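You operate a simulated robot arm through the tools that you are given. There is no shell and no other tool. Be economical: measure what you need, move in short steps, check, and stop when the job is done.

The job below is to be done with a simulated robot arm. You get a single attempt, and the scene is never put back.

TASK
Empty the slopped yellow cup into the sink and wipe the bench dry with the cloth.
Fine: stand the cup on the drain tray and drop the cloth in the teal tub. No spill; the bath stays off. Set down upright: yellow cup.

The check looks at the end state, three seconds after you hand in, the way a careful person would. Anything else that was tipped, shoved, dropped, spilled or broken makes it a failure. Flat cloth is picked up by pressing the open fingertips on it (5 to 10 N) and closing them slowly along it; thin cloth reads only 2 to 8 mm in the jaws.

THE ROBOT
A 7-joint arm with a two-finger parallel gripper, fixed in place. Base frame: the origin is at the foot of the arm, x ahead of it, y to its left, z up; the work surface is at about z = 0.804. Readings come in m, rad, newtons and seconds.
With the tool pointing down near the work surface it reaches from about 0.34 to 0.76 m from the base axis. Its first joint turns from -2.007 to 2.007 rad. Payload 3.91 kg.
Tool frame: the origin (TCP) lies between the finger pads and is the grasp point; the fingertips stand 0.03 m ahead of it; z points along the fingers, y is the line along which they close. The gripper opens to 0.11 m. The fingers are 0.02 m wide and 0.01 m thick; the gripper's body (0.048 by 0.112 m) begins 0.055 m behind the TCP.
Orientation is that of the tool frame in the base frame, as [roll, pitch, yaw] about the fixed x, y, z axes, in that order (R = Rz(yaw) Ry(pitch) Rx(roll)). With the fingers straight down and closing along the base's y, the tool's x points along the base's -x, its y along +y and its z along -z.

THE INTERFACE
- The arm moves only by the tool nudge_tool. Its argument "motion" is a list of rows, each a list of 7 numbers: the turn, a rotation vector about the base's x, y, z in units of 6 degrees (1.0 is 6 degrees), then the shift along the base's x, y, z in units of 40 mm (1.0 is 40 mm), then the finger opening in m, from 0 to 0.11. In form: [[wx, wy, wz, dx, dy, dz, fingers], ...]. A call has 1 to 12 rows; each row shifts and turns the commanded pose from where the row before left it. A call with a number of a shift or a turn outside -1 to 1 is refused whole. Each row takes 0.2 s and may step no farther than 0.05 m and 0.15 rad from the row before; otherwise, or with a gripper value out of range, the whole call is refused. Where a pose cannot be reached the arm comes as near as it can. A force on the tool above 90 N (or 10 N above the force at the start of the call, whichever is more), or a blocked arm, ends the call early, and 0.2 s more pass. The fingers move at their own pace (about 0.108 m/s each) and stop on an object; they squeeze with about 26 N. The grip force told is the motor's: it shows also when the fingers shut on nothing. Time passes only in rows, and 0.2 s behind the last, so rows that do not move let the fingers close. It gives the time, the measured TCP pose, the force on the tool (base axes), the opening and the grip force at its end, in the units of the frame above (readings bear some noise), with the torque about the TCP (base axes, N m) and any sound that the robot's microphone picked up.
- Cameras (640 x 400 px; columns grow to the right, rows downward): "scene" is fixed at [0.3995, 0.499, 1.5205]; the picture's right is [-0.67, -0.74, 0.00], its down [-0.64, 0.58, -0.50] and it looks along [0.37, -0.34, -0.86] (base axes); focal length 246 px, centre (320, 200). "wrist" rides on the gripper at [0.072, 0.017, -0.103] in the tool frame; the picture's right is [-0.23, 0.97, 0.00], its down [-0.76, -0.18, -0.62] and it looks along [-0.61, -0.14, 0.78] (tool axes); focal length 222 px, centre (320, 200). There is no depth. A picture from a camera that has moved, and an enlarged one, comes with that camera's place and axes in the base frame and with its lens.
- grab_frame(camera): a new picture of that camera. It takes no simulated time.
- slide_trunk(by): slides the trunk up (or, below 0, down) by that many m; the arm rides with it, the base frame stays. It gives what a move gives, with no picture.
- enlarge(camera, box): a new picture of the part [left, top, right, bottom] of that camera's present view, enlarged. It takes no simulated time.
- close_job(): hands the job in; it is judged then, once.

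Go step by step. Nothing tells you positions but the pictures and the camera data: compare them with the known pose of the tool, close in by small moves and look again before you grip or let go. The budget is 120 turns and 64 pictures, counting those below and the enlarged ones. Unless the task says otherwise, let go and move clear before handing in, and close with one line.

The tools are called after "Call:" as name(argument=value, ...) on one line, values as JSON. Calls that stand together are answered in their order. nudge_tool: Moves the arm, as the interface text tells. Its arguments: {"type":"object","properties":{"motion":{"type":"array"}},"required":["motion"]} The other tools are called the same way: slide_trunk (by) slides the trunk up or down; grab_frame (camera) takes a picture; enlarge (camera, box) takes an enlarged picture of a part of a camera's view; close_job () hands the job in.

At the start:

```text
clock: 0.0
tcp_pos: [0.651, 0.0083, 1.1196]
tool_rot: [3.14, 0.001, -3.141]
wrist_force: [0.3, 0.1, 0.0]
ft_torque: [-0.02, -0.03, -0.01]
width: 0.1098
finger_force: 0.1
trunk travel left (down, up): [-0.725, 0.265]
```

scene: 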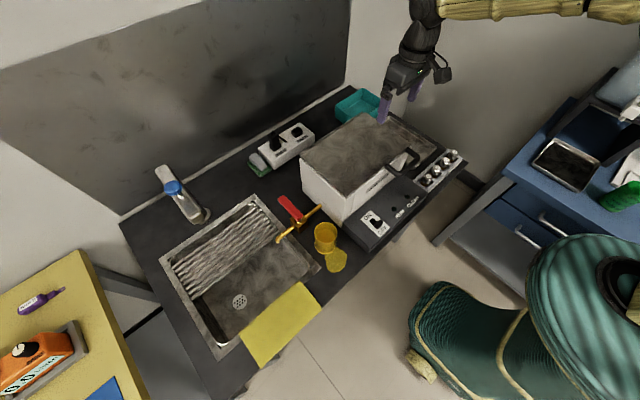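
wrist: 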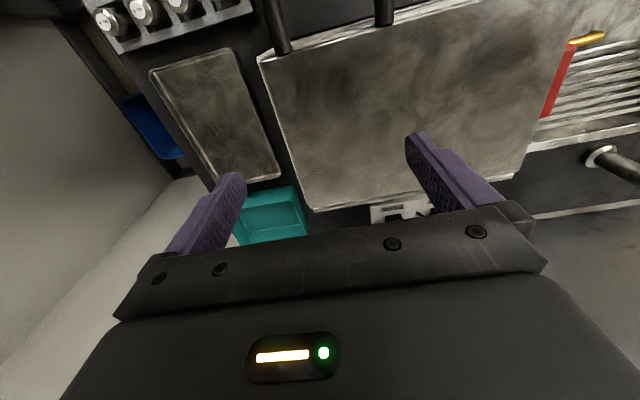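

I see a bench with a sink on the left, the yellow cup beside it with a puddle, a yellow cloth at the front edge, and the teal tub at the back. I'll take closer looks first.

Call:
enlarge(camera="scene", box=[220, 180, 380, 280])

Call:
enlarge(camera="scene", box=[120, 80, 480, 380])

```text
4.00 times, centred on (300, 230) of scene
camera zoom: at [0.3995, 0.499, 1.5205], right [-0.67, -0.74, 0.0], down [-0.64, 0.58, -0.5], along [0.37, -0.34, -0.86], focal length 986 px, centre (400, 80)
```

zoom: 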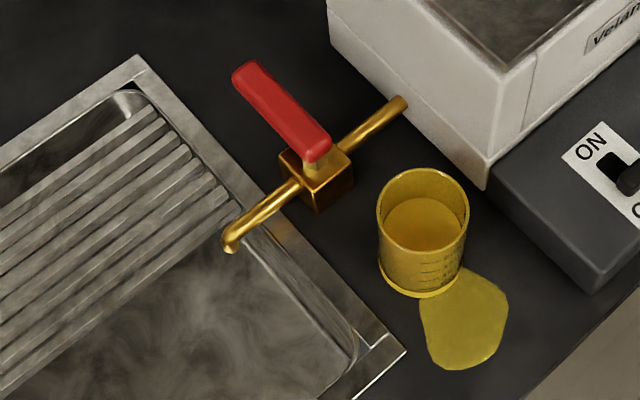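

```text
1.33 times, centred on (300, 230) of scene
camera zoom: at [0.3995, 0.499, 1.5205], right [-0.67, -0.74, 0.0], down [-0.64, 0.58, -0.5], along [0.37, -0.34, -0.86], focal length 328 px, centre (347, 160)
```

zoom: 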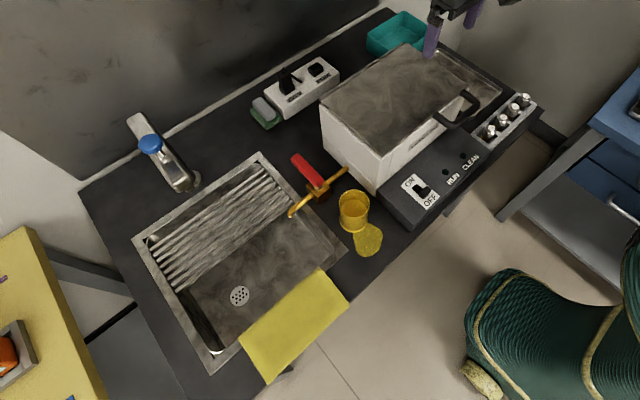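

The layout isn't clear to me yet: I need to tell whether the drain tray is the ridged part in the sink or the metal tray beside the bath. Enlarging those.

Call:
enlarge(camera="wrist", box=[80, 0, 400, 200])

Call:
enlarge(camera="scene", box=[320, 80, 480, 220])

Call:
enlarge(camera="scene", box=[150, 180, 330, 370])

```text
2.00 times, centred on (240, 100) of wrist
camera zoom: at [0.579, 0.0256, 1.2231], right [0.23, 0.97, 0.0], down [0.76, -0.18, 0.62], along [0.61, -0.14, -0.78], focal length 444 px, centre (480, 400)
```

zoom: 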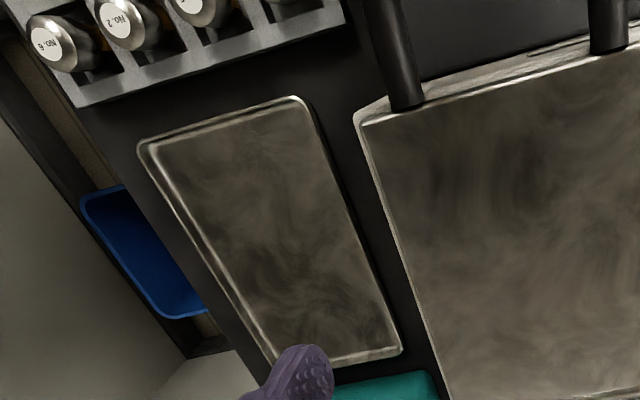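

```text
2.86 times, centred on (400, 150) of scene
camera zoom: at [0.3995, 0.499, 1.5205], right [-0.67, -0.74, 0.0], down [-0.64, 0.58, -0.5], along [0.37, -0.34, -0.86], focal length 704 px, centre (91, 343)
```

zoom: 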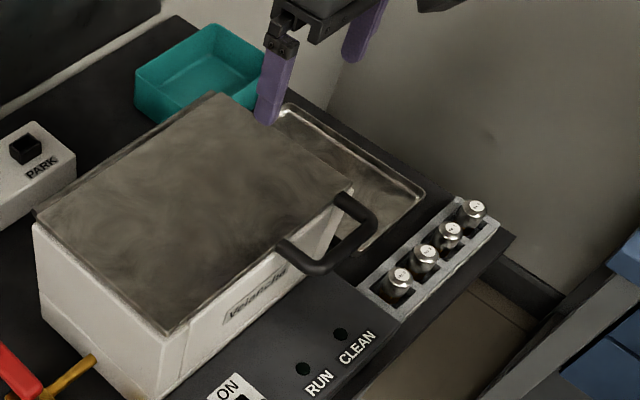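

```text
2.11 times, centred on (240, 275) of scene
camera zoom: at [0.3995, 0.499, 1.5205], right [-0.67, -0.74, 0.0], down [-0.64, 0.58, -0.5], along [0.37, -0.34, -0.86], focal length 519 px, centre (488, 42)
```

zoom: 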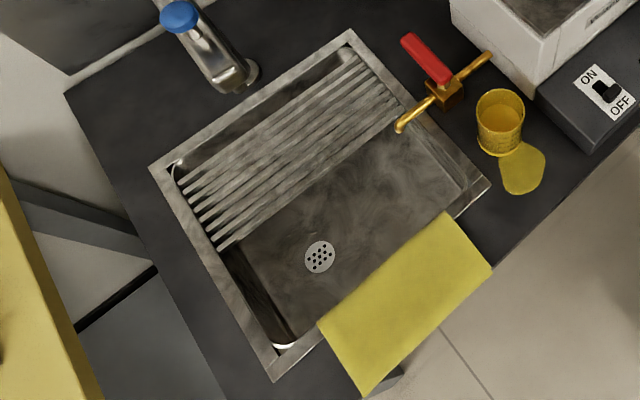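

The flat rimmed metal tray right of the bath, near (0.66, -0.19), is the drain tray; the ridged piece is part of the sink. The cup is near (0.577, 0.315), about 62 mm wide, with its rim near z = 0.91. I'll swing over high up while tilting the fingers toward horizontal so I can pour sideways later.

Call:
nudge_tool(motion=[[0, -0.85, 0, -0.273, 0.63, -0.08, 0.11], [0, -0.85, 0, -0.273, 0.63, -0.08, 0.11], [0, -0.85, 0, -0.273, 0.63, -0.08, 0.11], [0, -0.85, 0, -0.273, 0.63, -0.08, 0.11], [0, -0.85, 0, -0.273, 0.63, -0.08, 0.11], [0, -0.85, 0, -0.273, 0.63, -0.08, 0.11], [0, -0.85, 0, -0.273, 0.63, -0.08, 0.11], [0, -0.85, 0, -0.273, 0.63, -0.08, 0.11], [0, -0.85, 0, -0.273, 0.63, -0.08, 0.11], [0, -0.85, 0, -0.273, 0.63, -0.08, 0.11], [0, -0.85, 0, -0.273, 0.63, -0.08, 0.11], [0, -0.85, 0, -0.273, 0.63, -0.08, 0.11]])

Call:
grab_frame(camera="wrist")

Call:
grab_frame(camera="scene")

```text
clock: 2.6
tcp_pos: [0.5197, 0.3122, 1.0831]
tool_rot: [-3.139, 1.069, -3.14]
wrist_force: [0.5, 0.4, -1.0]
ft_torque: [-0.01, -0.01, -0.01]
width: 0.11
finger_force: 0.1
trunk travel left (down, up): [-0.725, 0.265]
```

```text
56 pictures are left
camera wrist: at [0.3936, 0.3286, 1.0678], right [0.11, 0.97, 0.2], down [-0.18, -0.18, 0.97], along [0.98, -0.14, 0.16], focal length 222 px, centre (320, 200)
```

wrist: 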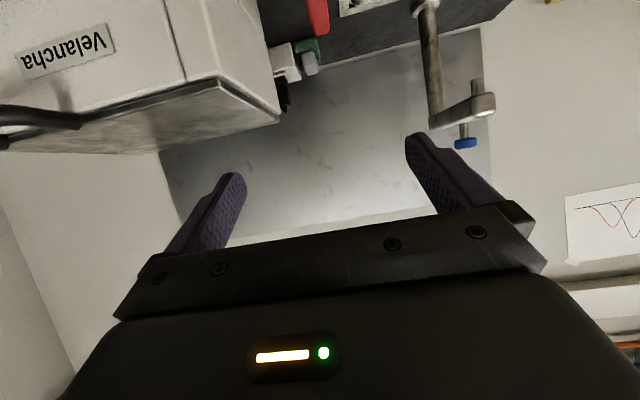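

```text
55 pictures are left
```

scene: 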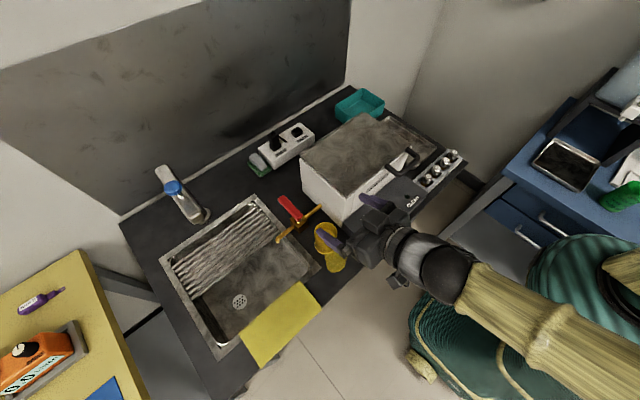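

The fingers now point forward and slightly down. I'll descend partway, staying above the rim, and check alignment.

Call:
nudge_tool(motion=[[0, 0, 0, -0.25, 0, -0.7, 0.1], [0, 0, 0, -0.25, 0, -0.7, 0.1], [0, 0, 0, -0.25, 0, -0.7, 0.1], [0, 0, 0, -0.25, 0, -0.7, 0.1]])

Call:
grab_frame(camera="wrist")

Call:
enlarge(camera="scene", box=[260, 160, 440, 300])

```text
clock: 3.6
tcp_pos: [0.4822, 0.3113, 0.9672]
tool_rot: [-3.139, 1.068, -3.14]
wrist_force: [-0.5, 0.2, -0.3]
ft_torque: [-0.02, 0.01, -0.02]
width: 0.1001
finger_force: 0.1
trunk travel left (down, up): [-0.725, 0.265]
```

```text
54 pictures are left
camera wrist: at [0.3562, 0.3266, 0.9533], right [0.11, 0.97, 0.2], down [-0.18, -0.18, 0.97], along [0.98, -0.14, 0.16], focal length 222 px, centre (320, 200)
```

wrist: 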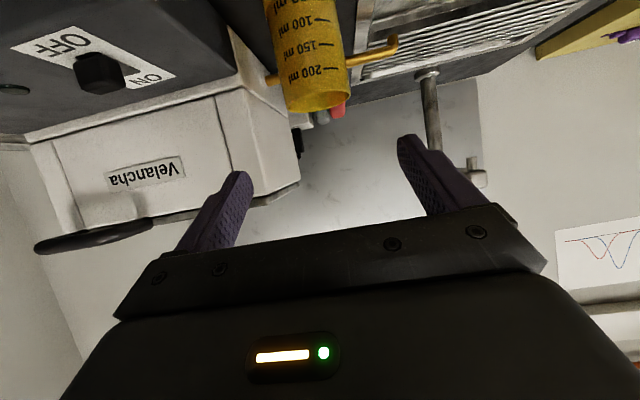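

```text
2.86 times, centred on (350, 230) of scene
camera zoom: at [0.3995, 0.499, 1.5205], right [-0.67, -0.74, 0.0], down [-0.64, 0.58, -0.5], along [0.37, -0.34, -0.86], focal length 704 px, centre (234, 114)
```

zoom: 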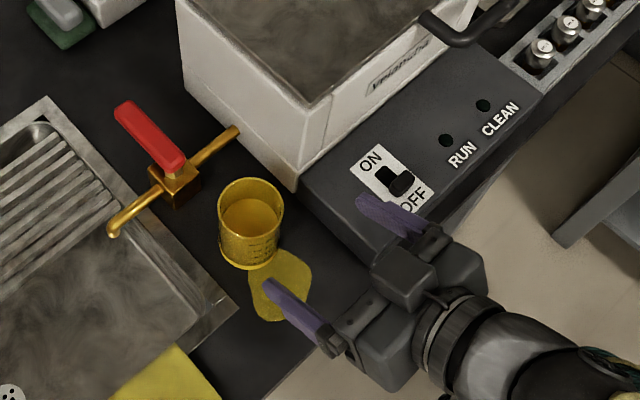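

From both views the cup centre is about (0.58, 0.311) with the rim near z = 0.897, and the fingers are aligned in y. I'm moving in to straddle it.

Call:
nudge_tool(motion=[[0, 0, 0, 0.5, 0, -0.2, 0.1], [0, 0, 0, 0.5, 0, -0.4, 0.1], [0, 0, 0, 0.5, 0, -0.5, 0.1], [0, 0, 0, 0.5, 0, -0.7, 0.1], [0, 0, 0, 0.4, 0, -0.8, 0.1]])

Call:
enlarge(camera="scene", box=[260, 160, 440, 300])

Call:
grab_frame(camera="wrist")

```text
clock: 4.8
tcp_pos: [0.5783, 0.3122, 0.8661]
tool_rot: [3.14, 1.069, -3.14]
wrist_force: [0.5, -0.3, 0.4]
ft_torque: [-0.01, 0.01, -0.03]
width: 0.1001
finger_force: 0.1
trunk travel left (down, up): [-0.725, 0.265]
```

```text
2.86 times, centred on (350, 230) of scene
camera zoom: at [0.3995, 0.499, 1.5205], right [-0.67, -0.74, 0.0], down [-0.64, 0.58, -0.5], along [0.37, -0.34, -0.86], focal length 704 px, centre (234, 114)
```

zoom: 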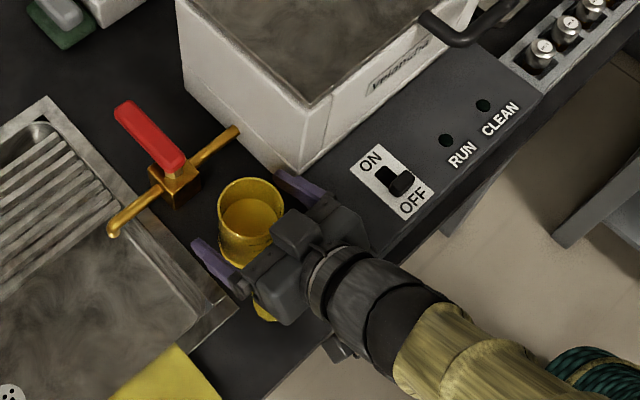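

```text
51 pictures are left
camera wrist: at [0.4527, 0.3272, 0.8517], right [0.11, 0.97, 0.2], down [-0.18, -0.18, 0.97], along [0.98, -0.14, 0.15], focal length 222 px, centre (320, 200)
```

wrist: 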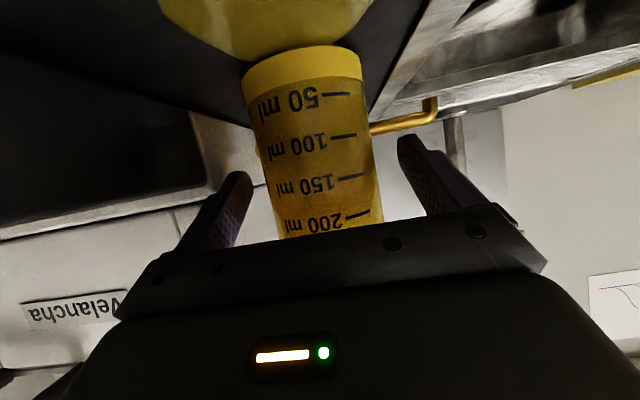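

The fingers straddle the cup with room on both sides, so I'm closing gently.

Call:
nudge_tool(motion=[[0, 0, 0, 0, 0, 0, 0.085], [0, 0, 0, 0, 0, 0, 0.075], [0, 0, 0, 0, 0, 0, 0.065], [0, 0, 0, 0, 0, 0, 0.055], [0, 0, 0, 0, 0, 0, 0.05]])

```text
clock: 6.0
tcp_pos: [0.5787, 0.312, 0.8662]
tool_rot: [3.141, 1.068, -3.139]
wrist_force: [1.1, 0.4, 0.1]
ft_torque: [0.07, -0.02, -0.02]
width: 0.0637
finger_force: 26.4
trunk travel left (down, up): [-0.725, 0.265]
```

The cup is gripped at 64 mm. Lifting slowly and straight up.

Call:
nudge_tool(motion=[[0, 0, 0, 0, 0, 0.1, 0.05], [0, 0, 0, 0, 0, 0.25, 0.05], [0, 0, 0, 0, 0, 0.4, 0.05], [0, 0, 0, 0, 0, 0.5, 0.05], [0, 0, 0, 0, 0, 0.5, 0.05], [0, 0, 0, 0, 0, 0.5, 0.05], [0, 0, 0, 0, 0, 0.5, 0.05], [0, 0, 0, 0, 0, 0.5, 0.05], [0, 0, 0, 0, 0, 0.4, 0.05], [0, 0, 0, 0, 0, 0.25, 0.05], [0, 0, 0, 0, 0, 0.1, 0.05]])

Call:
grab_frame(camera="scene")

```text
clock: 8.4
tcp_pos: [0.5788, 0.3123, 1.0241]
tool_rot: [-3.139, 1.068, -3.138]
wrist_force: [0.2, -0.1, -1.9]
ft_torque: [-0.03, 0.01, 0.01]
width: 0.0633
finger_force: 25.7
trunk travel left (down, up): [-0.725, 0.265]
```

```text
50 pictures are left
```

scene: 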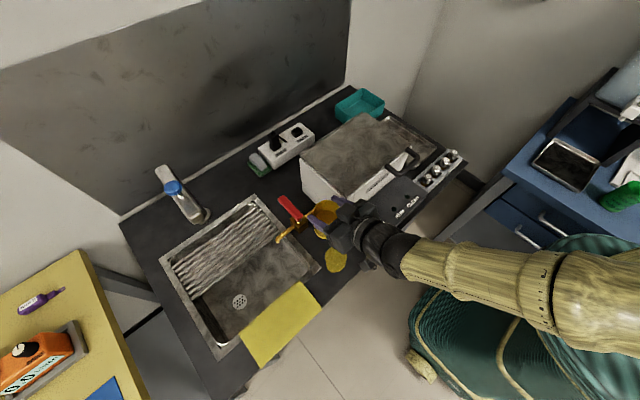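

The cup is up and upright. Carrying it smoothly over the sink basin, with a slight yaw to keep the arm comfortable.

Call:
nudge_tool(motion=[[0, 0, 0.1, 0.02, 0.1, 0, 0.05], [0, 0, 0.3, 0.06, 0.25, 0, 0.05], [0, 0, 0.4, 0.1, 0.4, 0, 0.05], [0, 0, 0.5, 0.1, 0.5, 0, 0.05], [0, 0, 0.5, 0.12, 0.5, 0, 0.05], [0, 0, 0.5, 0.12, 0.5, 0, 0.05], [0, 0, 0.5, 0.12, 0.5, 0, 0.05], [0, 0, 0.5, 0.12, 0.5, 0, 0.05], [0, 0, 0.4, 0.1, 0.4, 0, 0.05], [0, 0, 0.3, 0.06, 0.25, 0, 0.05], [0, 0, 0.1, 0.02, 0.1, 0, 0.05]])

Call:
grab_frame(camera="scene")

```text
clock: 10.8
tcp_pos: [0.6146, 0.4738, 1.0243]
tool_rot: [3.141, 1.069, -2.71]
wrist_force: [-0.6, -0.9, -2.3]
ft_torque: [0.02, 0.03, -0.01]
width: 0.063
finger_force: 26.1
trunk travel left (down, up): [-0.725, 0.265]
```

```text
49 pictures are left
```

scene: 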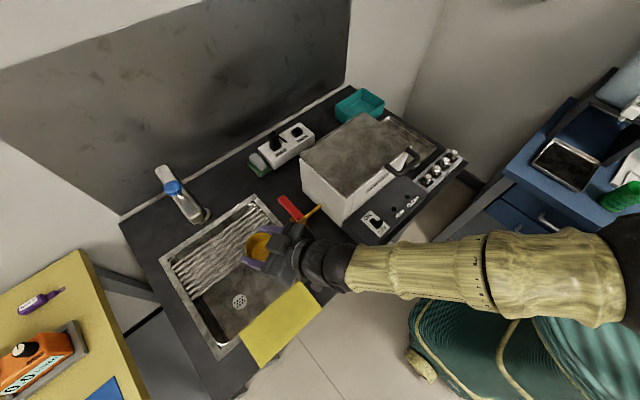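

The cup is over the basin. I'll shift slightly further in, lower a little, and start tilting toward the left over the sink.

Call:
nudge_tool(motion=[[0, 0, 0, 0.1, 0, -0.3, 0.05], [0, 0, 0, 0.2, 0, -0.5, 0.05], [0, 0, 0, 0.1, 0, -0.4, 0.05], [-0.636, -0.292, 0, 0, 0, 0, 0.05], [-0.636, -0.292, 0, 0, 0, 0, 0.05], [-0.636, -0.292, 0, 0, 0, 0, 0.05], [-0.636, -0.292, 0, 0, 0, 0, 0.05], [-0.636, -0.292, 0, 0, 0, 0, 0.05], [-0.636, -0.292, 0, 0, 0, 0, 0.05], [-0.636, -0.292, 0, 0, 0, 0, 0.05], [-0.636, -0.292, 0, 0, 0, 0, 0.05], [-0.636, -0.292, 0, 0, 0, 0, 0.05]])

Call:
grab_frame(camera="scene")

```text
clock: 13.4
tcp_pos: [0.6301, 0.4719, 0.9763]
tool_rot: [-2.125, 0.763, -1.871]
wrist_force: [0.6, -0.3, -1.7]
ft_torque: [0.04, 0.03, -0.02]
width: 0.0632
finger_force: 25.7
trunk travel left (down, up): [-0.725, 0.265]
```

```text
48 pictures are left
```

scene: 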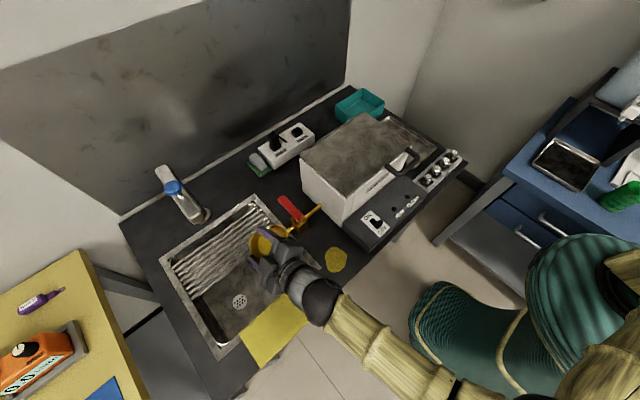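

Tracking is fine at about 38° of tilt. Continuing the pour slowly in the same direction.

Call:
nudge_tool(motion=[[-0.636, -0.292, 0, 0, 0, 0, 0.05], [-0.636, -0.292, 0, 0, 0, 0, 0.05], [-0.636, -0.292, 0, 0, 0, 0, 0.05], [-0.636, -0.292, 0, 0, 0, 0, 0.05], [-0.636, -0.292, 0, 0, 0, 0, 0.05], [-0.636, -0.292, 0, 0, 0, 0, 0.05], [-0.636, -0.292, 0, 0, 0, 0, 0.05], [-0.636, -0.292, 0, 0, 0, 0, 0.05], [-0.636, -0.292, 0, 0, 0, 0, 0.05], [-0.636, -0.292, 0, 0, 0, 0, 0.05]])

Call:
enlarge(camera="scene", box=[150, 180, 390, 380])

```text
clock: 15.6
tcp_pos: [0.6297, 0.4736, 0.977]
tool_rot: [-1.657, 0.154, -1.649]
wrist_force: [-0.2, -0.2, -1.4]
ft_torque: [0.07, 0.03, 0.0]
width: 0.0631
finger_force: 25.9
trunk travel left (down, up): [-0.725, 0.265]
```

```text
2.00 times, centred on (270, 280) of scene
camera zoom: at [0.3995, 0.499, 1.5205], right [-0.67, -0.74, 0.0], down [-0.64, 0.58, -0.5], along [0.37, -0.34, -0.86], focal length 493 px, centre (420, 40)
```

zoom: 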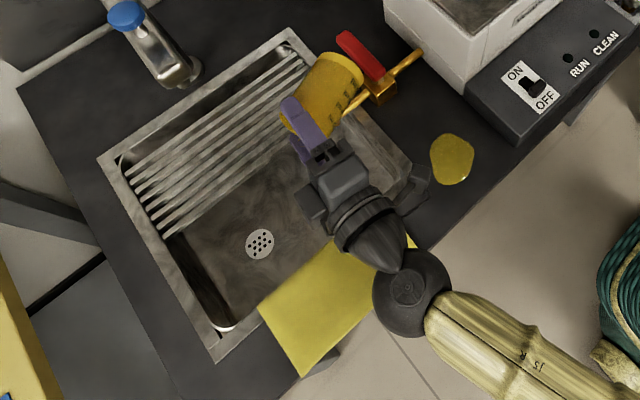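

Tilt is about 80° and the lip is over the basin. Continuing to about 125°.

Call:
nudge_tool(motion=[[-0.636, -0.292, 0, 0, 0, 0, 0.05], [-0.636, -0.292, 0, 0, 0, 0, 0.05], [-0.636, -0.292, 0, 0, 0, 0, 0.05], [-0.636, -0.292, 0, 0, 0, 0, 0.05], [-0.636, -0.292, 0, 0, 0, 0, 0.05], [-0.636, -0.292, 0, 0, 0, 0, 0.05], [-0.636, -0.292, 0, 0, 0, 0, 0.05], [-0.636, -0.292, 0, 0, 0, 0, 0.05], [-0.636, -0.292, 0, 0, 0, 0, 0.05], [-0.636, -0.292, 0, 0, 0, 0, 0.05], [-0.636, -0.292, 0, 0, 0, 0, 0.05]])

Call:
enlarge(camera="scene", box=[150, 180, 390, 380])

```text
clock: 17.7
tcp_pos: [0.6183, 0.5066, 1.0585]
tool_rot: [-1.309, -0.294, -1.672]
wrist_force: [1.0, 0.6, -0.2]
ft_torque: [0.04, 0.0, 0.01]
width: 0.0628
finger_force: 25.6
trunk travel left (down, up): [-0.725, 0.265]
stopped in row 10: the arm was blocked; the commanded pose is now the measured one
```

```text
2.00 times, centred on (270, 280) of scene
camera zoom: at [0.3995, 0.499, 1.5205], right [-0.67, -0.74, 0.0], down [-0.64, 0.58, -0.5], along [0.37, -0.34, -0.86], focal length 493 px, centre (420, 40)
```

zoom: 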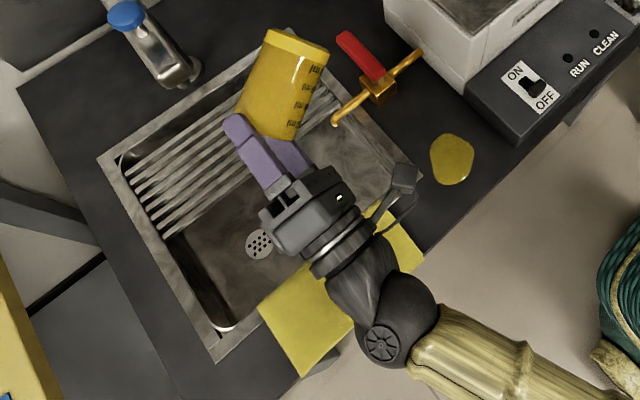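

The arm reached a joint limit at about 112° of tilt, and the tool force shows the cup has emptied. I'll hold briefly to drain, then roll back.

Call:
nudge_tool(motion=[[0, 0, 0, 0, 0, 0, 0.05], [0, 0, 0, 0, 0, 0, 0.05], [0, 0, 0, 0, 0, 0, 0.05], [0, 0, 0, 0, 0, 0, 0.05], [0, 0, 0, 0, 0, 0, 0.05], [0.454, 0.208, 0, 0, 0, 0, 0.05], [0.726, 0.334, 0, 0, 0, 0, 0.05], [0.726, 0.334, 0, 0, 0, 0, 0.05], [0.726, 0.334, 0, 0, 0, 0, 0.05], [0.726, 0.334, 0, 0, 0, 0, 0.05], [0.726, 0.334, 0, 0, 0, 0, 0.05], [0.726, 0.334, 0, 0, 0, 0, 0.05]])

Call:
enlarge(camera="scene", box=[150, 180, 390, 380])

```text
clock: 20.3
tcp_pos: [0.6168, 0.5065, 1.0558]
tool_rot: [-1.586, 0.187, -1.656]
wrist_force: [0.1, -0.1, -1.2]
ft_torque: [0.03, 0.01, -0.01]
width: 0.0628
finger_force: 26.2
trunk travel left (down, up): [-0.725, 0.265]
```

```text
2.00 times, centred on (270, 280) of scene
camera zoom: at [0.3995, 0.499, 1.5205], right [-0.67, -0.74, 0.0], down [-0.64, 0.58, -0.5], along [0.37, -0.34, -0.86], focal length 493 px, centre (420, 40)
```

zoom: 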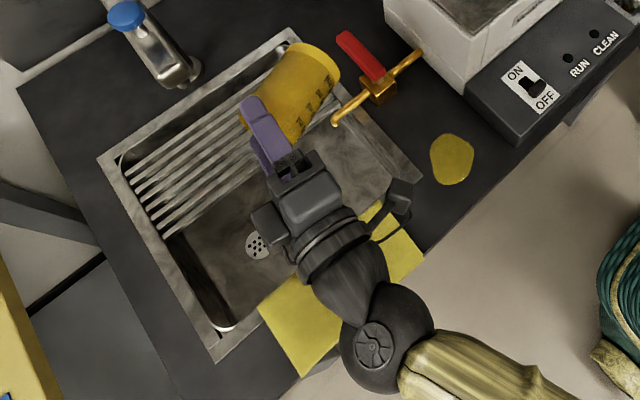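

Rolling back further toward upright.

Call:
nudge_tool(motion=[[0.908, 0.417, 0, 0, 0, 0, 0.05], [0.908, 0.417, 0, 0, 0, 0, 0.05], [0.908, 0.417, 0, 0, 0, 0, 0.05], [0.908, 0.417, 0, 0, 0, 0, 0.05], [0.908, 0.417, 0, 0, 0, 0, 0.05], [0.908, 0.417, 0, 0, 0, 0, 0.05], [0.908, 0.417, 0, 0, 0, 0, 0.05], [0.908, 0.417, 0, 0, 0, 0, 0.05], [0.908, 0.417, 0, 0, 0, 0, 0.05], [0.908, 0.417, 0, 0, 0, 0, 0.05], [0.908, 0.417, 0, 0, 0, 0, 0.05], [0.908, 0.417, 0, 0, 0, 0, 0.05]])

Call:
enlarge(camera="scene", box=[150, 180, 390, 380])

```text
clock: 22.9
tcp_pos: [0.6172, 0.5062, 1.0585]
tool_rot: [-2.847, 1.057, -2.533]
wrist_force: [1.1, 0.4, -0.4]
ft_torque: [0.01, -0.02, -0.03]
width: 0.0629
finger_force: 26.1
trunk travel left (down, up): [-0.725, 0.265]
```

```text
2.00 times, centred on (270, 280) of scene
camera zoom: at [0.3995, 0.499, 1.5205], right [-0.67, -0.74, 0.0], down [-0.64, 0.58, -0.5], along [0.37, -0.34, -0.86], focal length 493 px, centre (420, 40)
```

zoom: 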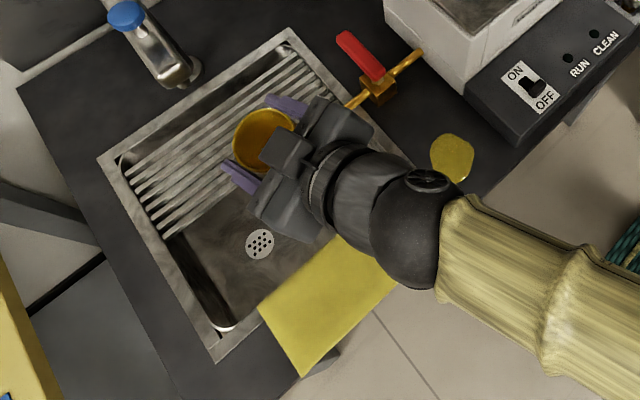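

The cup is nearly upright. I'll finish levelling, rise to clear the bath lid, and head for the drain tray at about (0.72, -0.20).

Call:
nudge_tool(motion=[[0.62, 0.285, 0, 0, -0.2, 0.6, 0.05], [0.62, 0.285, 0, 0, -0.4, 0.7, 0.05], [0, 0, 0, 0, -0.7, 0.7, 0.05], [0, 0, -0.35, 0, -0.9, 0.2, 0.05], [0, 0, -0.35, 0, -1, 0, 0.05], [0, 0, -0.35, 0, -1, 0, 0.05], [0, 0, -0.35, 0, -1, 0, 0.05], [0, 0, -0.35, 0.1, -1, 0, 0.05], [0, 0, -0.35, 0.2, -1, 0, 0.05], [0, 0, -0.35, 0.2, -1, 0, 0.05], [0, 0, -0.35, 0.2, -1, 0, 0.05]])

Call:
grab_frame(camera="scene")

```text
clock: 25.3
tcp_pos: [0.6448, 0.1409, 1.1456]
tool_rot: [-3.138, 1.062, -3.084]
wrist_force: [0.1, -0.1, -0.6]
ft_torque: [-0.03, 0.02, 0.05]
width: 0.0631
finger_force: 26.3
trunk travel left (down, up): [-0.725, 0.265]
```

```text
43 pictures are left
```

scene: 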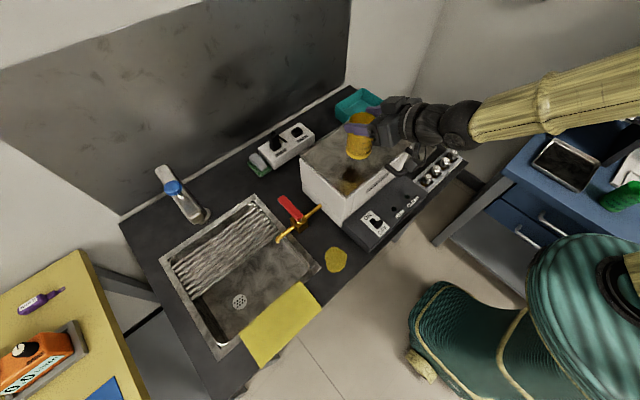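

The cup is upright above the bath and clear of the lid. Continuing to a point above the drain tray.

Call:
nudge_tool(motion=[[0, 0, -0.2, 0.19, -0.85, 0, 0.05], [0, 0, -0.2, 0.19, -0.85, 0, 0.05], [0, 0, -0.2, 0.19, -0.85, 0, 0.05], [0, 0, -0.2, 0.19, -0.85, 0, 0.05], [0, 0, -0.2, 0.19, -0.85, 0, 0.05], [0, 0, -0.2, 0.19, -0.85, 0, 0.05], [0, 0, -0.2, 0.19, -0.85, 0, 0.05], [0, 0, -0.2, 0.19, -0.85, 0, 0.05], [0, 0, -0.2, 0.19, -0.85, 0, 0.05], [0, 0, -0.2, 0.19, -0.85, 0, 0.05]])

Call:
enlarge(camera="scene", box=[320, 60, 480, 200])

Call:
grab_frame(camera="wrist")

```text
clock: 27.5
tcp_pos: [0.722, -0.2014, 1.1468]
tool_rot: [-3.136, 1.061, 2.994]
wrist_force: [-0.2, -0.3, -0.9]
ft_torque: [0.01, 0.01, 0.02]
width: 0.063
finger_force: 26.2
trunk travel left (down, up): [-0.725, 0.265]
```

```text
2.86 times, centred on (400, 130) of scene
camera zoom: at [0.3995, 0.499, 1.5205], right [-0.67, -0.74, 0.0], down [-0.64, 0.58, -0.5], along [0.37, -0.34, -0.86], focal length 704 px, centre (91, 400)
```

zoom: 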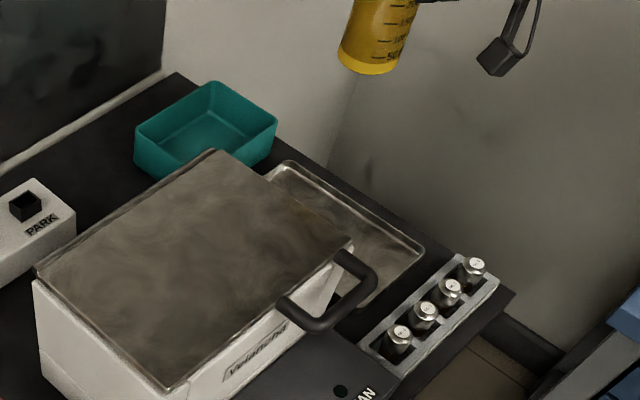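

```text
41 pictures are left
camera wrist: at [0.5998, -0.1674, 1.1329], right [0.26, 0.95, 0.2], down [-0.2, -0.15, 0.97], along [0.95, -0.29, 0.15], focal length 222 px, centre (320, 200)
```

wrist: 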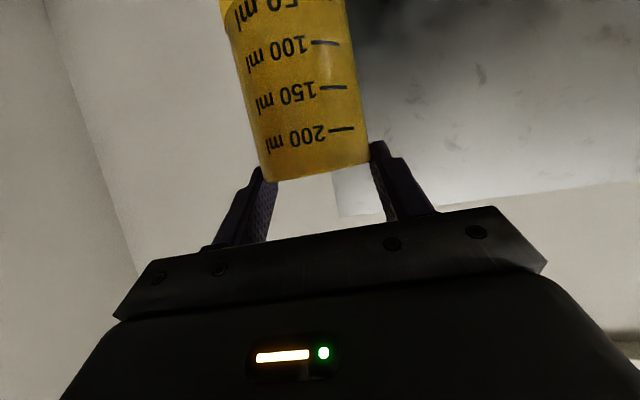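

The tray spans about x 0.58–0.81, y -0.26 to -0.115, and the cup sits above it. Lowering to just above the tray.

Call:
nudge_tool(motion=[[0, 0, 0, 0, 0.1, -0.5, 0.05], [0, 0, 0, 0, 0.1, -0.9, 0.05], [0, 0, 0, 0, 0.1, -0.9, 0.05], [0, 0, 0, 0, 0, -0.9, 0.05], [0, 0, 0, 0, 0, -0.9, 0.05], [0, 0, 0, 0, 0, -0.9, 0.05], [0, 0, 0, 0, 0, -0.6, 0.05], [0, 0, 0, 0, 0, -0.4, 0.05]])

Call:
enlarge(camera="scene", box=[320, 60, 480, 200])

Call:
grab_frame(camera="wrist")

```text
clock: 29.3
tcp_pos: [0.7226, -0.1893, 0.9087]
tool_rot: [-3.136, 1.073, 2.992]
wrist_force: [1.2, -0.3, 15.8]
ft_torque: [0.21, -0.07, 0.0]
width: 0.0628
finger_force: 26.2
trunk travel left (down, up): [-0.725, 0.265]
```

```text
2.86 times, centred on (400, 130) of scene
camera zoom: at [0.3995, 0.499, 1.5205], right [-0.67, -0.74, 0.0], down [-0.64, 0.58, -0.5], along [0.37, -0.34, -0.86], focal length 704 px, centre (91, 400)
```

zoom: 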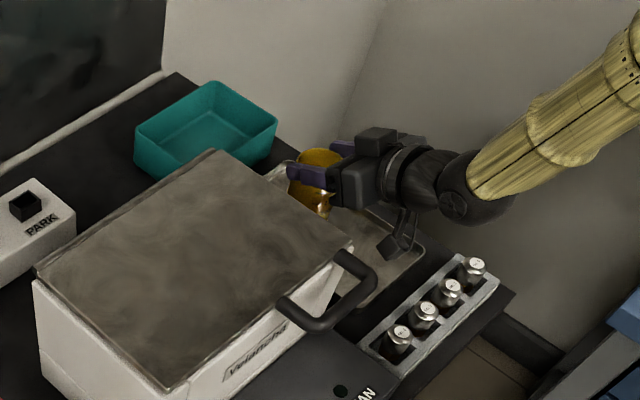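

```text
39 pictures are left
camera wrist: at [0.6006, -0.1552, 0.8951], right [0.26, 0.95, 0.2], down [-0.21, -0.14, 0.97], along [0.94, -0.29, 0.16], focal length 222 px, centre (320, 200)
```

wrist: 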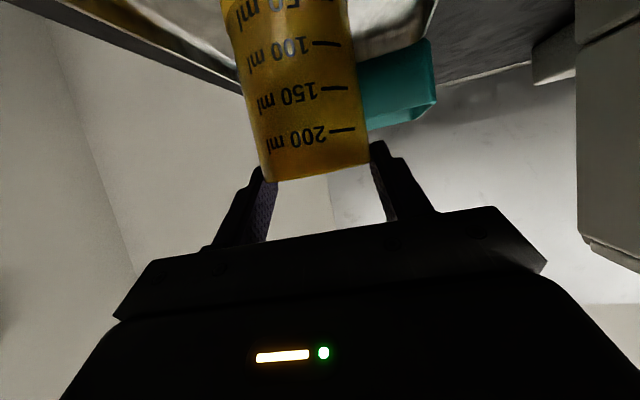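

There's 16 N of upward force: the cup slid about 40 mm lower in the grip during the pour, so its base is already on the tray. I'll ease the pressure, then look before releasing.

Call:
nudge_tool(motion=[[0, 0, 0, 0, 0, 0.05, 0.05], [0, 0, 0, 0, 0, 0, 0.05]])

Call:
enlarge(camera="scene", box=[370, 70, 450, 140])

```text
clock: 29.9
tcp_pos: [0.7206, -0.1899, 0.9093]
tool_rot: [-3.135, 1.068, 2.994]
wrist_force: [4.2, -3.1, 15.2]
ft_torque: [-0.06, -0.56, -0.04]
width: 0.063
finger_force: 26.3
trunk travel left (down, up): [-0.725, 0.265]
```

```text
5.71 times, centred on (410, 105) of scene
camera zoom: at [0.3995, 0.499, 1.5205], right [-0.67, -0.74, 0.0], down [-0.64, 0.58, -0.5], along [0.37, -0.34, -0.86], focal length 1408 px, centre (-194, 743)
```

zoom: 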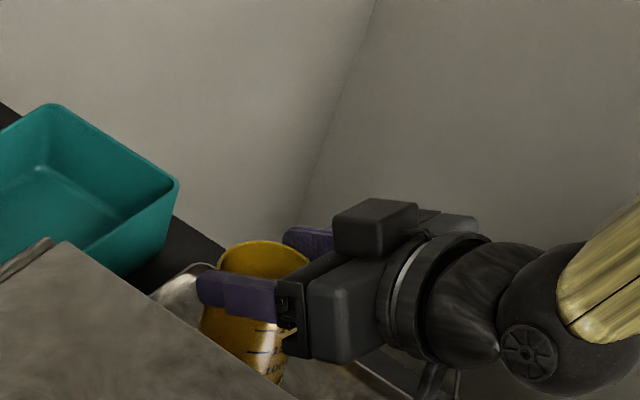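

Still 15 N, so I'll ease up a bit more.

Call:
nudge_tool(motion=[[0, 0, 0, 0, 0, 0.06, 0.05], [0, 0, 0, 0, 0, 0, 0.05], [0, 0, 0, 0, 0, 0, 0.05]])

```text
clock: 30.7
tcp_pos: [0.72, -0.1891, 0.9082]
tool_rot: [-3.136, 1.063, 2.995]
wrist_force: [3.0, 0.3, 10.9]
ft_torque: [0.08, -0.48, -0.02]
width: 0.0626
finger_force: 26.0
trunk travel left (down, up): [-0.725, 0.265]
```

Call:
nudge_tool(motion=[[0, 0, 0, 0, 0, 0.06, 0.05], [0, 0, 0, 0, 0, 0, 0.05], [0, 0, 0, 0, 0, 0, 0.05]])

```text
clock: 31.5
tcp_pos: [0.7202, -0.1889, 0.9108]
tool_rot: [-3.137, 1.062, 2.995]
wrist_force: [0.2, 0.2, -0.5]
ft_torque: [0.0, 0.02, 0.0]
width: 0.0627
finger_force: 26.2
trunk travel left (down, up): [-0.725, 0.265]
```

Now it's just unloaded. Lowering by about 1.5 mm to light contact and releasing slowly.

Call:
nudge_tool(motion=[[0, 0, 0, 0, 0, -0.04, 0.05], [0, 0, 0, 0, 0, 0, 0.05], [0, 0, 0, 0, 0, 0, 0.066], [0, 0, 0, 0, 0, 0, 0.075], [0, 0, 0, 0, 0, 0, 0.09], [0, 0, 0, 0, 0, 0, 0.1], [0, 0, 0, 0, 0, 0, 0.1]])

Call:
enlarge(camera="scene", box=[370, 70, 450, 140])

Call:
grab_frame(camera="wrist")

```text
clock: 33.1
tcp_pos: [0.721, -0.1896, 0.9096]
tool_rot: [-3.134, 1.063, 2.994]
wrist_force: [0.0, 0.0, -0.2]
ft_torque: [0.0, 0.01, 0.01]
width: 0.1
finger_force: 0.1
trunk travel left (down, up): [-0.725, 0.265]
```

```text
5.71 times, centred on (410, 105) of scene
camera zoom: at [0.3995, 0.499, 1.5205], right [-0.67, -0.74, 0.0], down [-0.64, 0.58, -0.5], along [0.37, -0.34, -0.86], focal length 1408 px, centre (-194, 743)
```

zoom: 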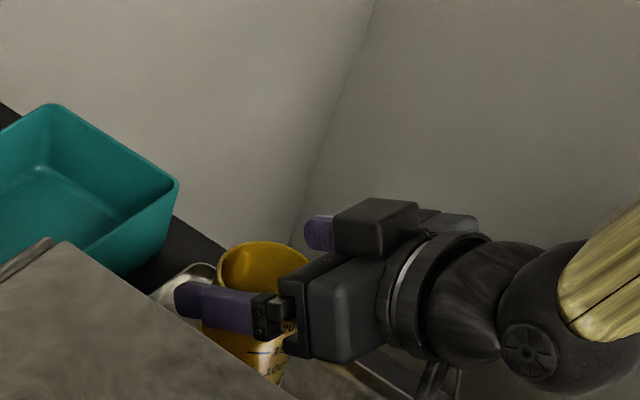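

```text
36 pictures are left
camera wrist: at [0.5986, -0.1541, 0.8966], right [0.26, 0.95, 0.2], down [-0.2, -0.15, 0.97], along [0.95, -0.29, 0.15], focal length 222 px, centre (320, 200)
```

wrist: 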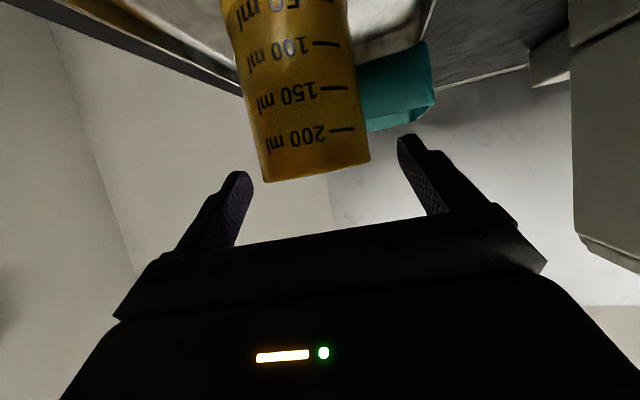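

The cup is standing upright on the tray, free of the fingers. Backing straight up and away.

Call:
nudge_tool(motion=[[0, 0, 0, 0, 0, 0.4, 0.1], [0, 0, 0, -0.1, 0, 0.9, 0.1], [0, 0, 0, -0.2, 0, 1, 0.1], [0, 0, 0, -0.4, 0, 1, 0.1], [0, 0, 0, -0.5, 0.2, 1, 0.1], [0.148, 0.97, 0, -0.5, 0.9, 0.6, 0.1], [0.148, 0.97, 0, -0.4, 0.95, 0, 0.1], [0.148, 0.97, 0, -0.4, 0.95, 0, 0.1], [0.148, 0.97, 0, -0.4, 0.95, 0, 0.1], [0.148, 0.97, 0, -0.4, 0.95, 0, 0.1], [0.148, 0.97, 0, -0.4, 0.95, 0, 0.1]])

Call:
enlarge(camera="scene", box=[320, 60, 480, 200])

```text
clock: 35.5
tcp_pos: [0.5761, 0.0446, 1.1046]
tool_rot: [-3.136, 0.445, 2.992]
wrist_force: [-0.6, 0.4, -0.1]
ft_torque: [0.01, -0.01, 0.02]
width: 0.1002
finger_force: 0.1
trunk travel left (down, up): [-0.725, 0.265]
```

```text
2.86 times, centred on (400, 130) of scene
camera zoom: at [0.3995, 0.499, 1.5205], right [-0.67, -0.74, 0.0], down [-0.64, 0.58, -0.5], along [0.37, -0.34, -0.86], focal length 704 px, centre (91, 400)
```

zoom: 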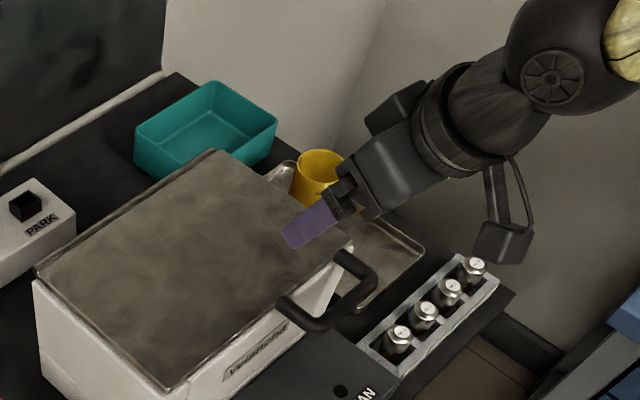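

The cup stands on the tray. Moving over to the cloth while straightening the tool to point down.

Call:
nudge_tool(motion=[[0.126, 0.84, 0, -0.16, 0.95, 0, 0.1], [0.126, 0.84, 0, -0.16, 0.95, 0, 0.1], [0.126, 0.84, 0, -0.16, 0.95, 0, 0.1], [0.126, 0.84, 0, -0.16, 0.95, 0, 0.1], [0.126, 0.84, 0, -0.16, 0.95, 0, 0.08], [0, 0, 0.2, -0.16, 0.95, -0.2, 0.06], [0, 0, 0.2, -0.16, 0.95, -0.2, 0.06], [0, 0, 0.2, -0.16, 0.95, -0.3, 0.06], [0, 0, 0.2, -0.16, 0.95, -0.3, 0.06], [0, 0, 0.2, -0.16, 0.95, -0.3, 0.06], [0, 0, 0.2, -0.16, 0.95, -0.3, 0.06], [0, 0, 0.2, -0.16, 0.95, -0.3, 0.06]])

Call:
grab_frame(camera="wrist")

Call:
enlarge(camera="scene", box=[150, 180, 390, 380])

```text
clock: 38.1
tcp_pos: [0.4981, 0.5017, 1.0263]
tool_rot: [-3.139, 0.003, 3.139]
wrist_force: [-0.8, 0.9, -0.5]
ft_torque: [0.03, 0.0, 0.0]
width: 0.0601
finger_force: 0.0
trunk travel left (down, up): [-0.725, 0.265]
```

```text
34 pictures are left
camera wrist: at [0.4248, 0.5183, 1.1302], right [0.23, 0.97, 0.0], down [0.76, -0.18, 0.63], along [0.61, -0.15, -0.78], focal length 222 px, centre (320, 200)
```

wrist: 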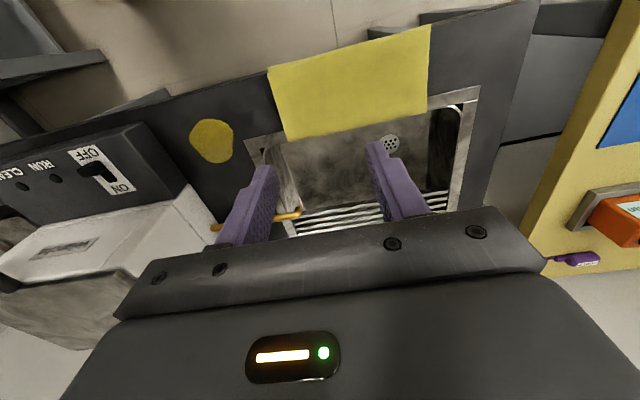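

```text
2.00 times, centred on (270, 280) of scene
camera zoom: at [0.3995, 0.499, 1.5205], right [-0.67, -0.74, 0.0], down [-0.64, 0.58, -0.5], along [0.37, -0.34, -0.86], focal length 493 px, centre (420, 40)
```

zoom: 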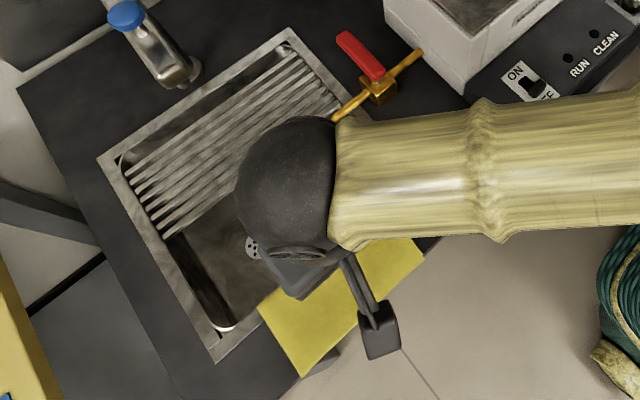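

The cloth lies flat at x 0.453–0.553, y 0.435–0.637, flush with the front edge. I'll go above its middle at (0.503, 0.53) and lower the open fingertips to just above it.

Call:
nudge_tool(motion=[[0, 0, 0, 0.04, 0.35, -0.5, 0.06], [0, 0, 0, 0.04, 0.35, -0.9, 0.06], [0, 0, 0, 0.04, 0, -0.9, 0.06], [0, 0, 0, 0, 0, -0.9, 0.06], [0, 0, 0, 0, 0, -0.7, 0.06], [0, 0, 0, 0, 0, -0.4, 0.06]])

Call:
grab_frame(camera="wrist")

```text
clock: 39.5
tcp_pos: [0.5015, 0.5308, 0.8575]
tool_rot: [-3.138, 0.001, 3.139]
wrist_force: [-0.2, -0.2, 0.5]
ft_torque: [0.0, 0.02, -0.01]
width: 0.0597
finger_force: 0.0
trunk travel left (down, up): [-0.725, 0.265]
```

```text
32 pictures are left
camera wrist: at [0.428, 0.5482, 0.9604], right [0.23, 0.97, 0.0], down [0.76, -0.18, 0.63], along [0.61, -0.15, -0.78], focal length 222 px, centre (320, 200)
```

wrist: 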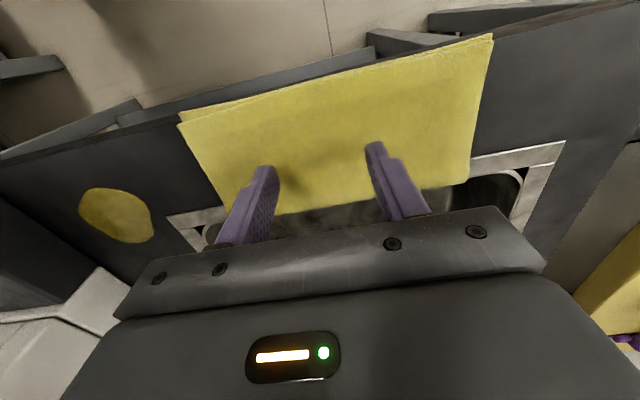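

The fingertips are over the middle of the cloth. Lowering in small steps to feel contact.

Call:
nudge_tool(motion=[[0, 0, 0, 0, 0, -0.25, 0.06], [0, 0, 0, 0, 0, -0.12, 0.06], [0, 0, 0, 0, 0, -0.05, 0.06], [0, 0, 0, 0, 0, 0, 0.06]])

```text
clock: 40.5
tcp_pos: [0.5002, 0.53, 0.8406]
tool_rot: [-3.139, 0.003, 3.139]
wrist_force: [0.8, 0.6, 0.5]
ft_torque: [0.0, 0.0, 0.02]
width: 0.0601
finger_force: 0.1
trunk travel left (down, up): [-0.725, 0.265]
```

Call:
nudge_tool(motion=[[0, 0, 0, 0, 0, -0.05, 0.06], [0, 0, 0, 0, 0, -0.03, 0.06], [0, 0, 0, 0, 0, 0, 0.06]])

```text
clock: 41.3
tcp_pos: [0.5014, 0.5285, 0.8389]
tool_rot: [-3.138, 0.001, 3.139]
wrist_force: [-0.7, 0.8, 2.2]
ft_torque: [0.03, 0.04, 0.0]
width: 0.0599
finger_force: 0.0
trunk travel left (down, up): [-0.725, 0.265]
```

Light contact has started at 2 N. Pressing a little more.

Call:
nudge_tool(motion=[[0, 0, 0, 0, 0, -0.04, 0.06], [0, 0, 0, 0, 0, 0, 0.06]])

```text
clock: 41.9
tcp_pos: [0.501, 0.5285, 0.8369]
tool_rot: [-3.14, 0.0, 3.142]
wrist_force: [-0.3, 1.7, 4.8]
ft_torque: [0.07, 0.02, 0.01]
width: 0.0596
finger_force: 0.1
trunk travel left (down, up): [-0.725, 0.265]
```

Call:
nudge_tool(motion=[[0, 0, 0, 0, 0, -0.03, 0.06], [0, 0, 0, 0, 0, 0, 0.054], [0, 0, 0, 0, 0, 0, 0.048], [0, 0, 0, 0, 0, 0, 0.042], [0, 0, 0, 0, 0, 0, 0.036], [0, 0, 0, 0, 0, 0, 0.03], [0, 0, 0, 0, 0, 0, 0.024], [0, 0, 0, 0, 0, 0, 0.018], [0, 0, 0, 0, 0, 0, 0.012], [0, 0, 0, 0, 0, 0, 0.006], [0, 0, 0, 0, 0, 0, 0], [0, 0, 0, 0, 0, 0, 0]])

Call:
grab_frame(camera="wrist")

```text
clock: 44.5
tcp_pos: [0.5013, 0.5272, 0.8364]
tool_rot: [-3.14, 0.002, 3.139]
wrist_force: [0.5, -0.7, 12.0]
ft_torque: [0.01, 0.03, 0.03]
width: 0.0094
finger_force: 26.1
trunk travel left (down, up): [-0.725, 0.265]
```

```text
31 pictures are left
camera wrist: at [0.4279, 0.5441, 0.9395], right [0.23, 0.97, 0.0], down [0.76, -0.18, 0.63], along [0.61, -0.14, -0.78], focal length 222 px, centre (320, 200)
```

wrist: 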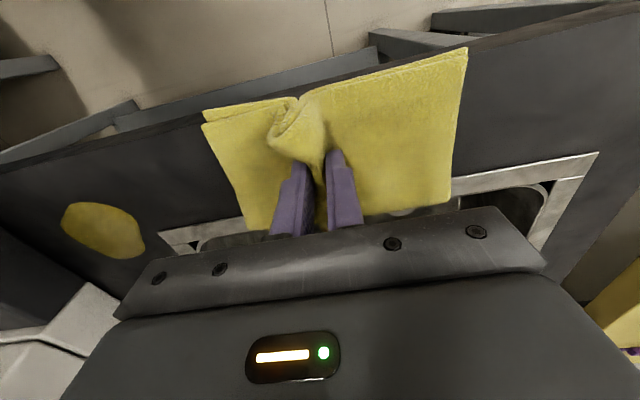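

The fold is between the fingers at 9 mm. Lifting gently to check the hold.

Call:
nudge_tool(motion=[[0, 0, 0, 0, 0, 0.2, 0], [0, 0, 0, 0, 0, 0.4, 0], [0, 0, 0, 0, 0, 0.7, 0], [0, 0, 0, 0, 0, 0.8, 0], [0, 0, 0, 0, 0, 0.8, 0], [0, 0, 0, 0, 0, 0.5, 0]])

Call:
grab_frame(camera="wrist")

Call:
grab_frame(camera="scene")

```text
clock: 45.9
tcp_pos: [0.4996, 0.5274, 0.9723]
tool_rot: [-3.139, 0.001, 3.139]
wrist_force: [-0.3, 0.0, 0.1]
ft_torque: [0.01, 0.04, 0.04]
width: 0.0085
finger_force: 25.8
trunk travel left (down, up): [-0.725, 0.265]
```

```text
30 pictures are left
camera wrist: at [0.427, 0.5446, 1.0751], right [0.23, 0.97, 0.0], down [0.76, -0.18, 0.63], along [0.61, -0.15, -0.78], focal length 222 px, centre (320, 200)
```

wrist: 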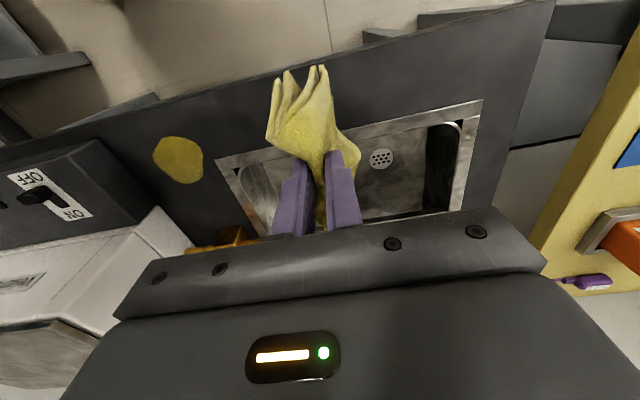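

```text
29 pictures are left
```

scene: 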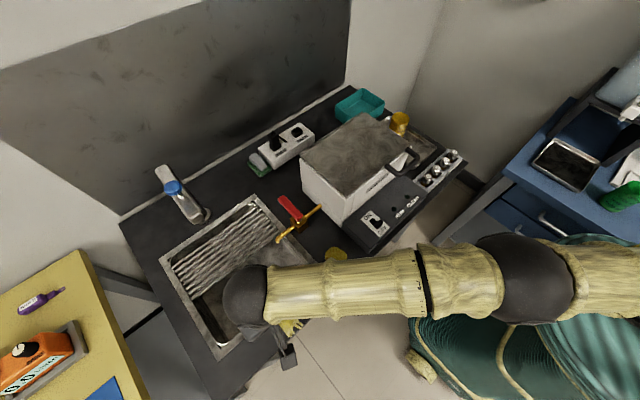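

The cloth is firmly held in a compact bunch. The puddle is centred at (0.53, 0.323), radius about 35 mm. Carrying the cloth above it and lowering.

Call:
nudge_tool(motion=[[0, 0, 0, 0.12, -0.6, 0, 0], [0, 0, 0, 0.12, -0.9, 0, 0], [0, 0, 0, 0.12, -0.9, 0, 0], [0, 0, 0, 0.12, -0.9, 0, 0], [0, 0, 0, 0.12, -0.9, 0, 0], [0, 0, 0, 0.12, -0.9, 0, 0], [0, 0, 0, 0, 0, -0.7, 0], [0, 0, 0, 0, 0, -0.9, 0], [0, 0, 0, 0, 0, -0.8, 0], [0, 0, 0, 0, 0, -0.5, 0]])

Call:
grab_frame(camera="wrist")

Call:
enlarge(camera="scene", box=[240, 160, 400, 300])

```text
clock: 48.1
tcp_pos: [0.5294, 0.3263, 0.8554]
tool_rot: [-3.14, 0.004, 3.14]
wrist_force: [0.3, 0.1, 2.2]
ft_torque: [0.02, 0.0, -0.01]
width: 0.0087
finger_force: 26.3
trunk travel left (down, up): [-0.725, 0.265]
```

```text
28 pictures are left
camera wrist: at [0.4564, 0.3427, 0.9578], right [0.23, 0.97, 0.0], down [0.76, -0.18, 0.63], along [0.61, -0.14, -0.78], focal length 222 px, centre (320, 200)
```

wrist: 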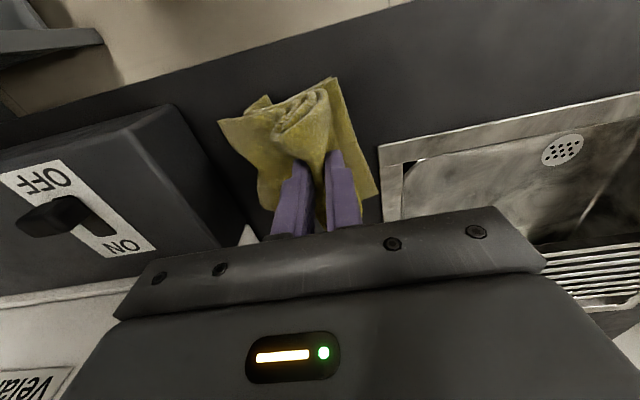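

```text
2.86 times, centred on (320, 230) of scene
camera zoom: at [0.3995, 0.499, 1.5205], right [-0.67, -0.74, 0.0], down [-0.64, 0.58, -0.5], along [0.37, -0.34, -0.86], focal length 704 px, centre (320, 114)
```

zoom: 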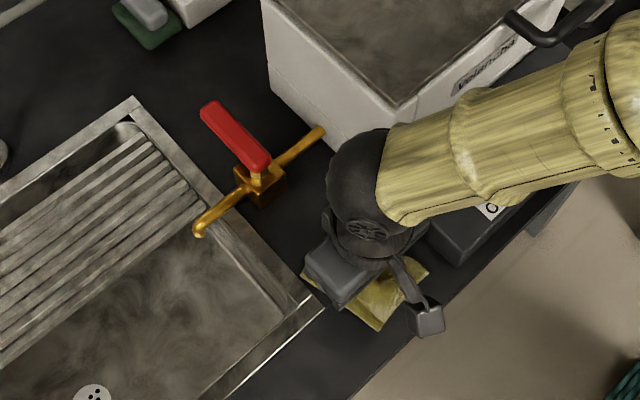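

The bunched cloth covers the puddle with light contact. Pressing a bit more.

Call:
nudge_tool(motion=[[0, 0, 0, 0, 0, -0.12, 0], [0, 0, 0, 0, 0, -0.1, 0], [0, 0, 0, 0, 0, 0, 0]])

```text
clock: 48.9
tcp_pos: [0.5294, 0.3249, 0.8473]
tool_rot: [-3.141, 0.002, 3.138]
wrist_force: [-0.9, 0.4, 10.5]
ft_torque: [0.06, -0.03, 0.01]
width: 0.0087
finger_force: 25.7
trunk travel left (down, up): [-0.725, 0.265]
```

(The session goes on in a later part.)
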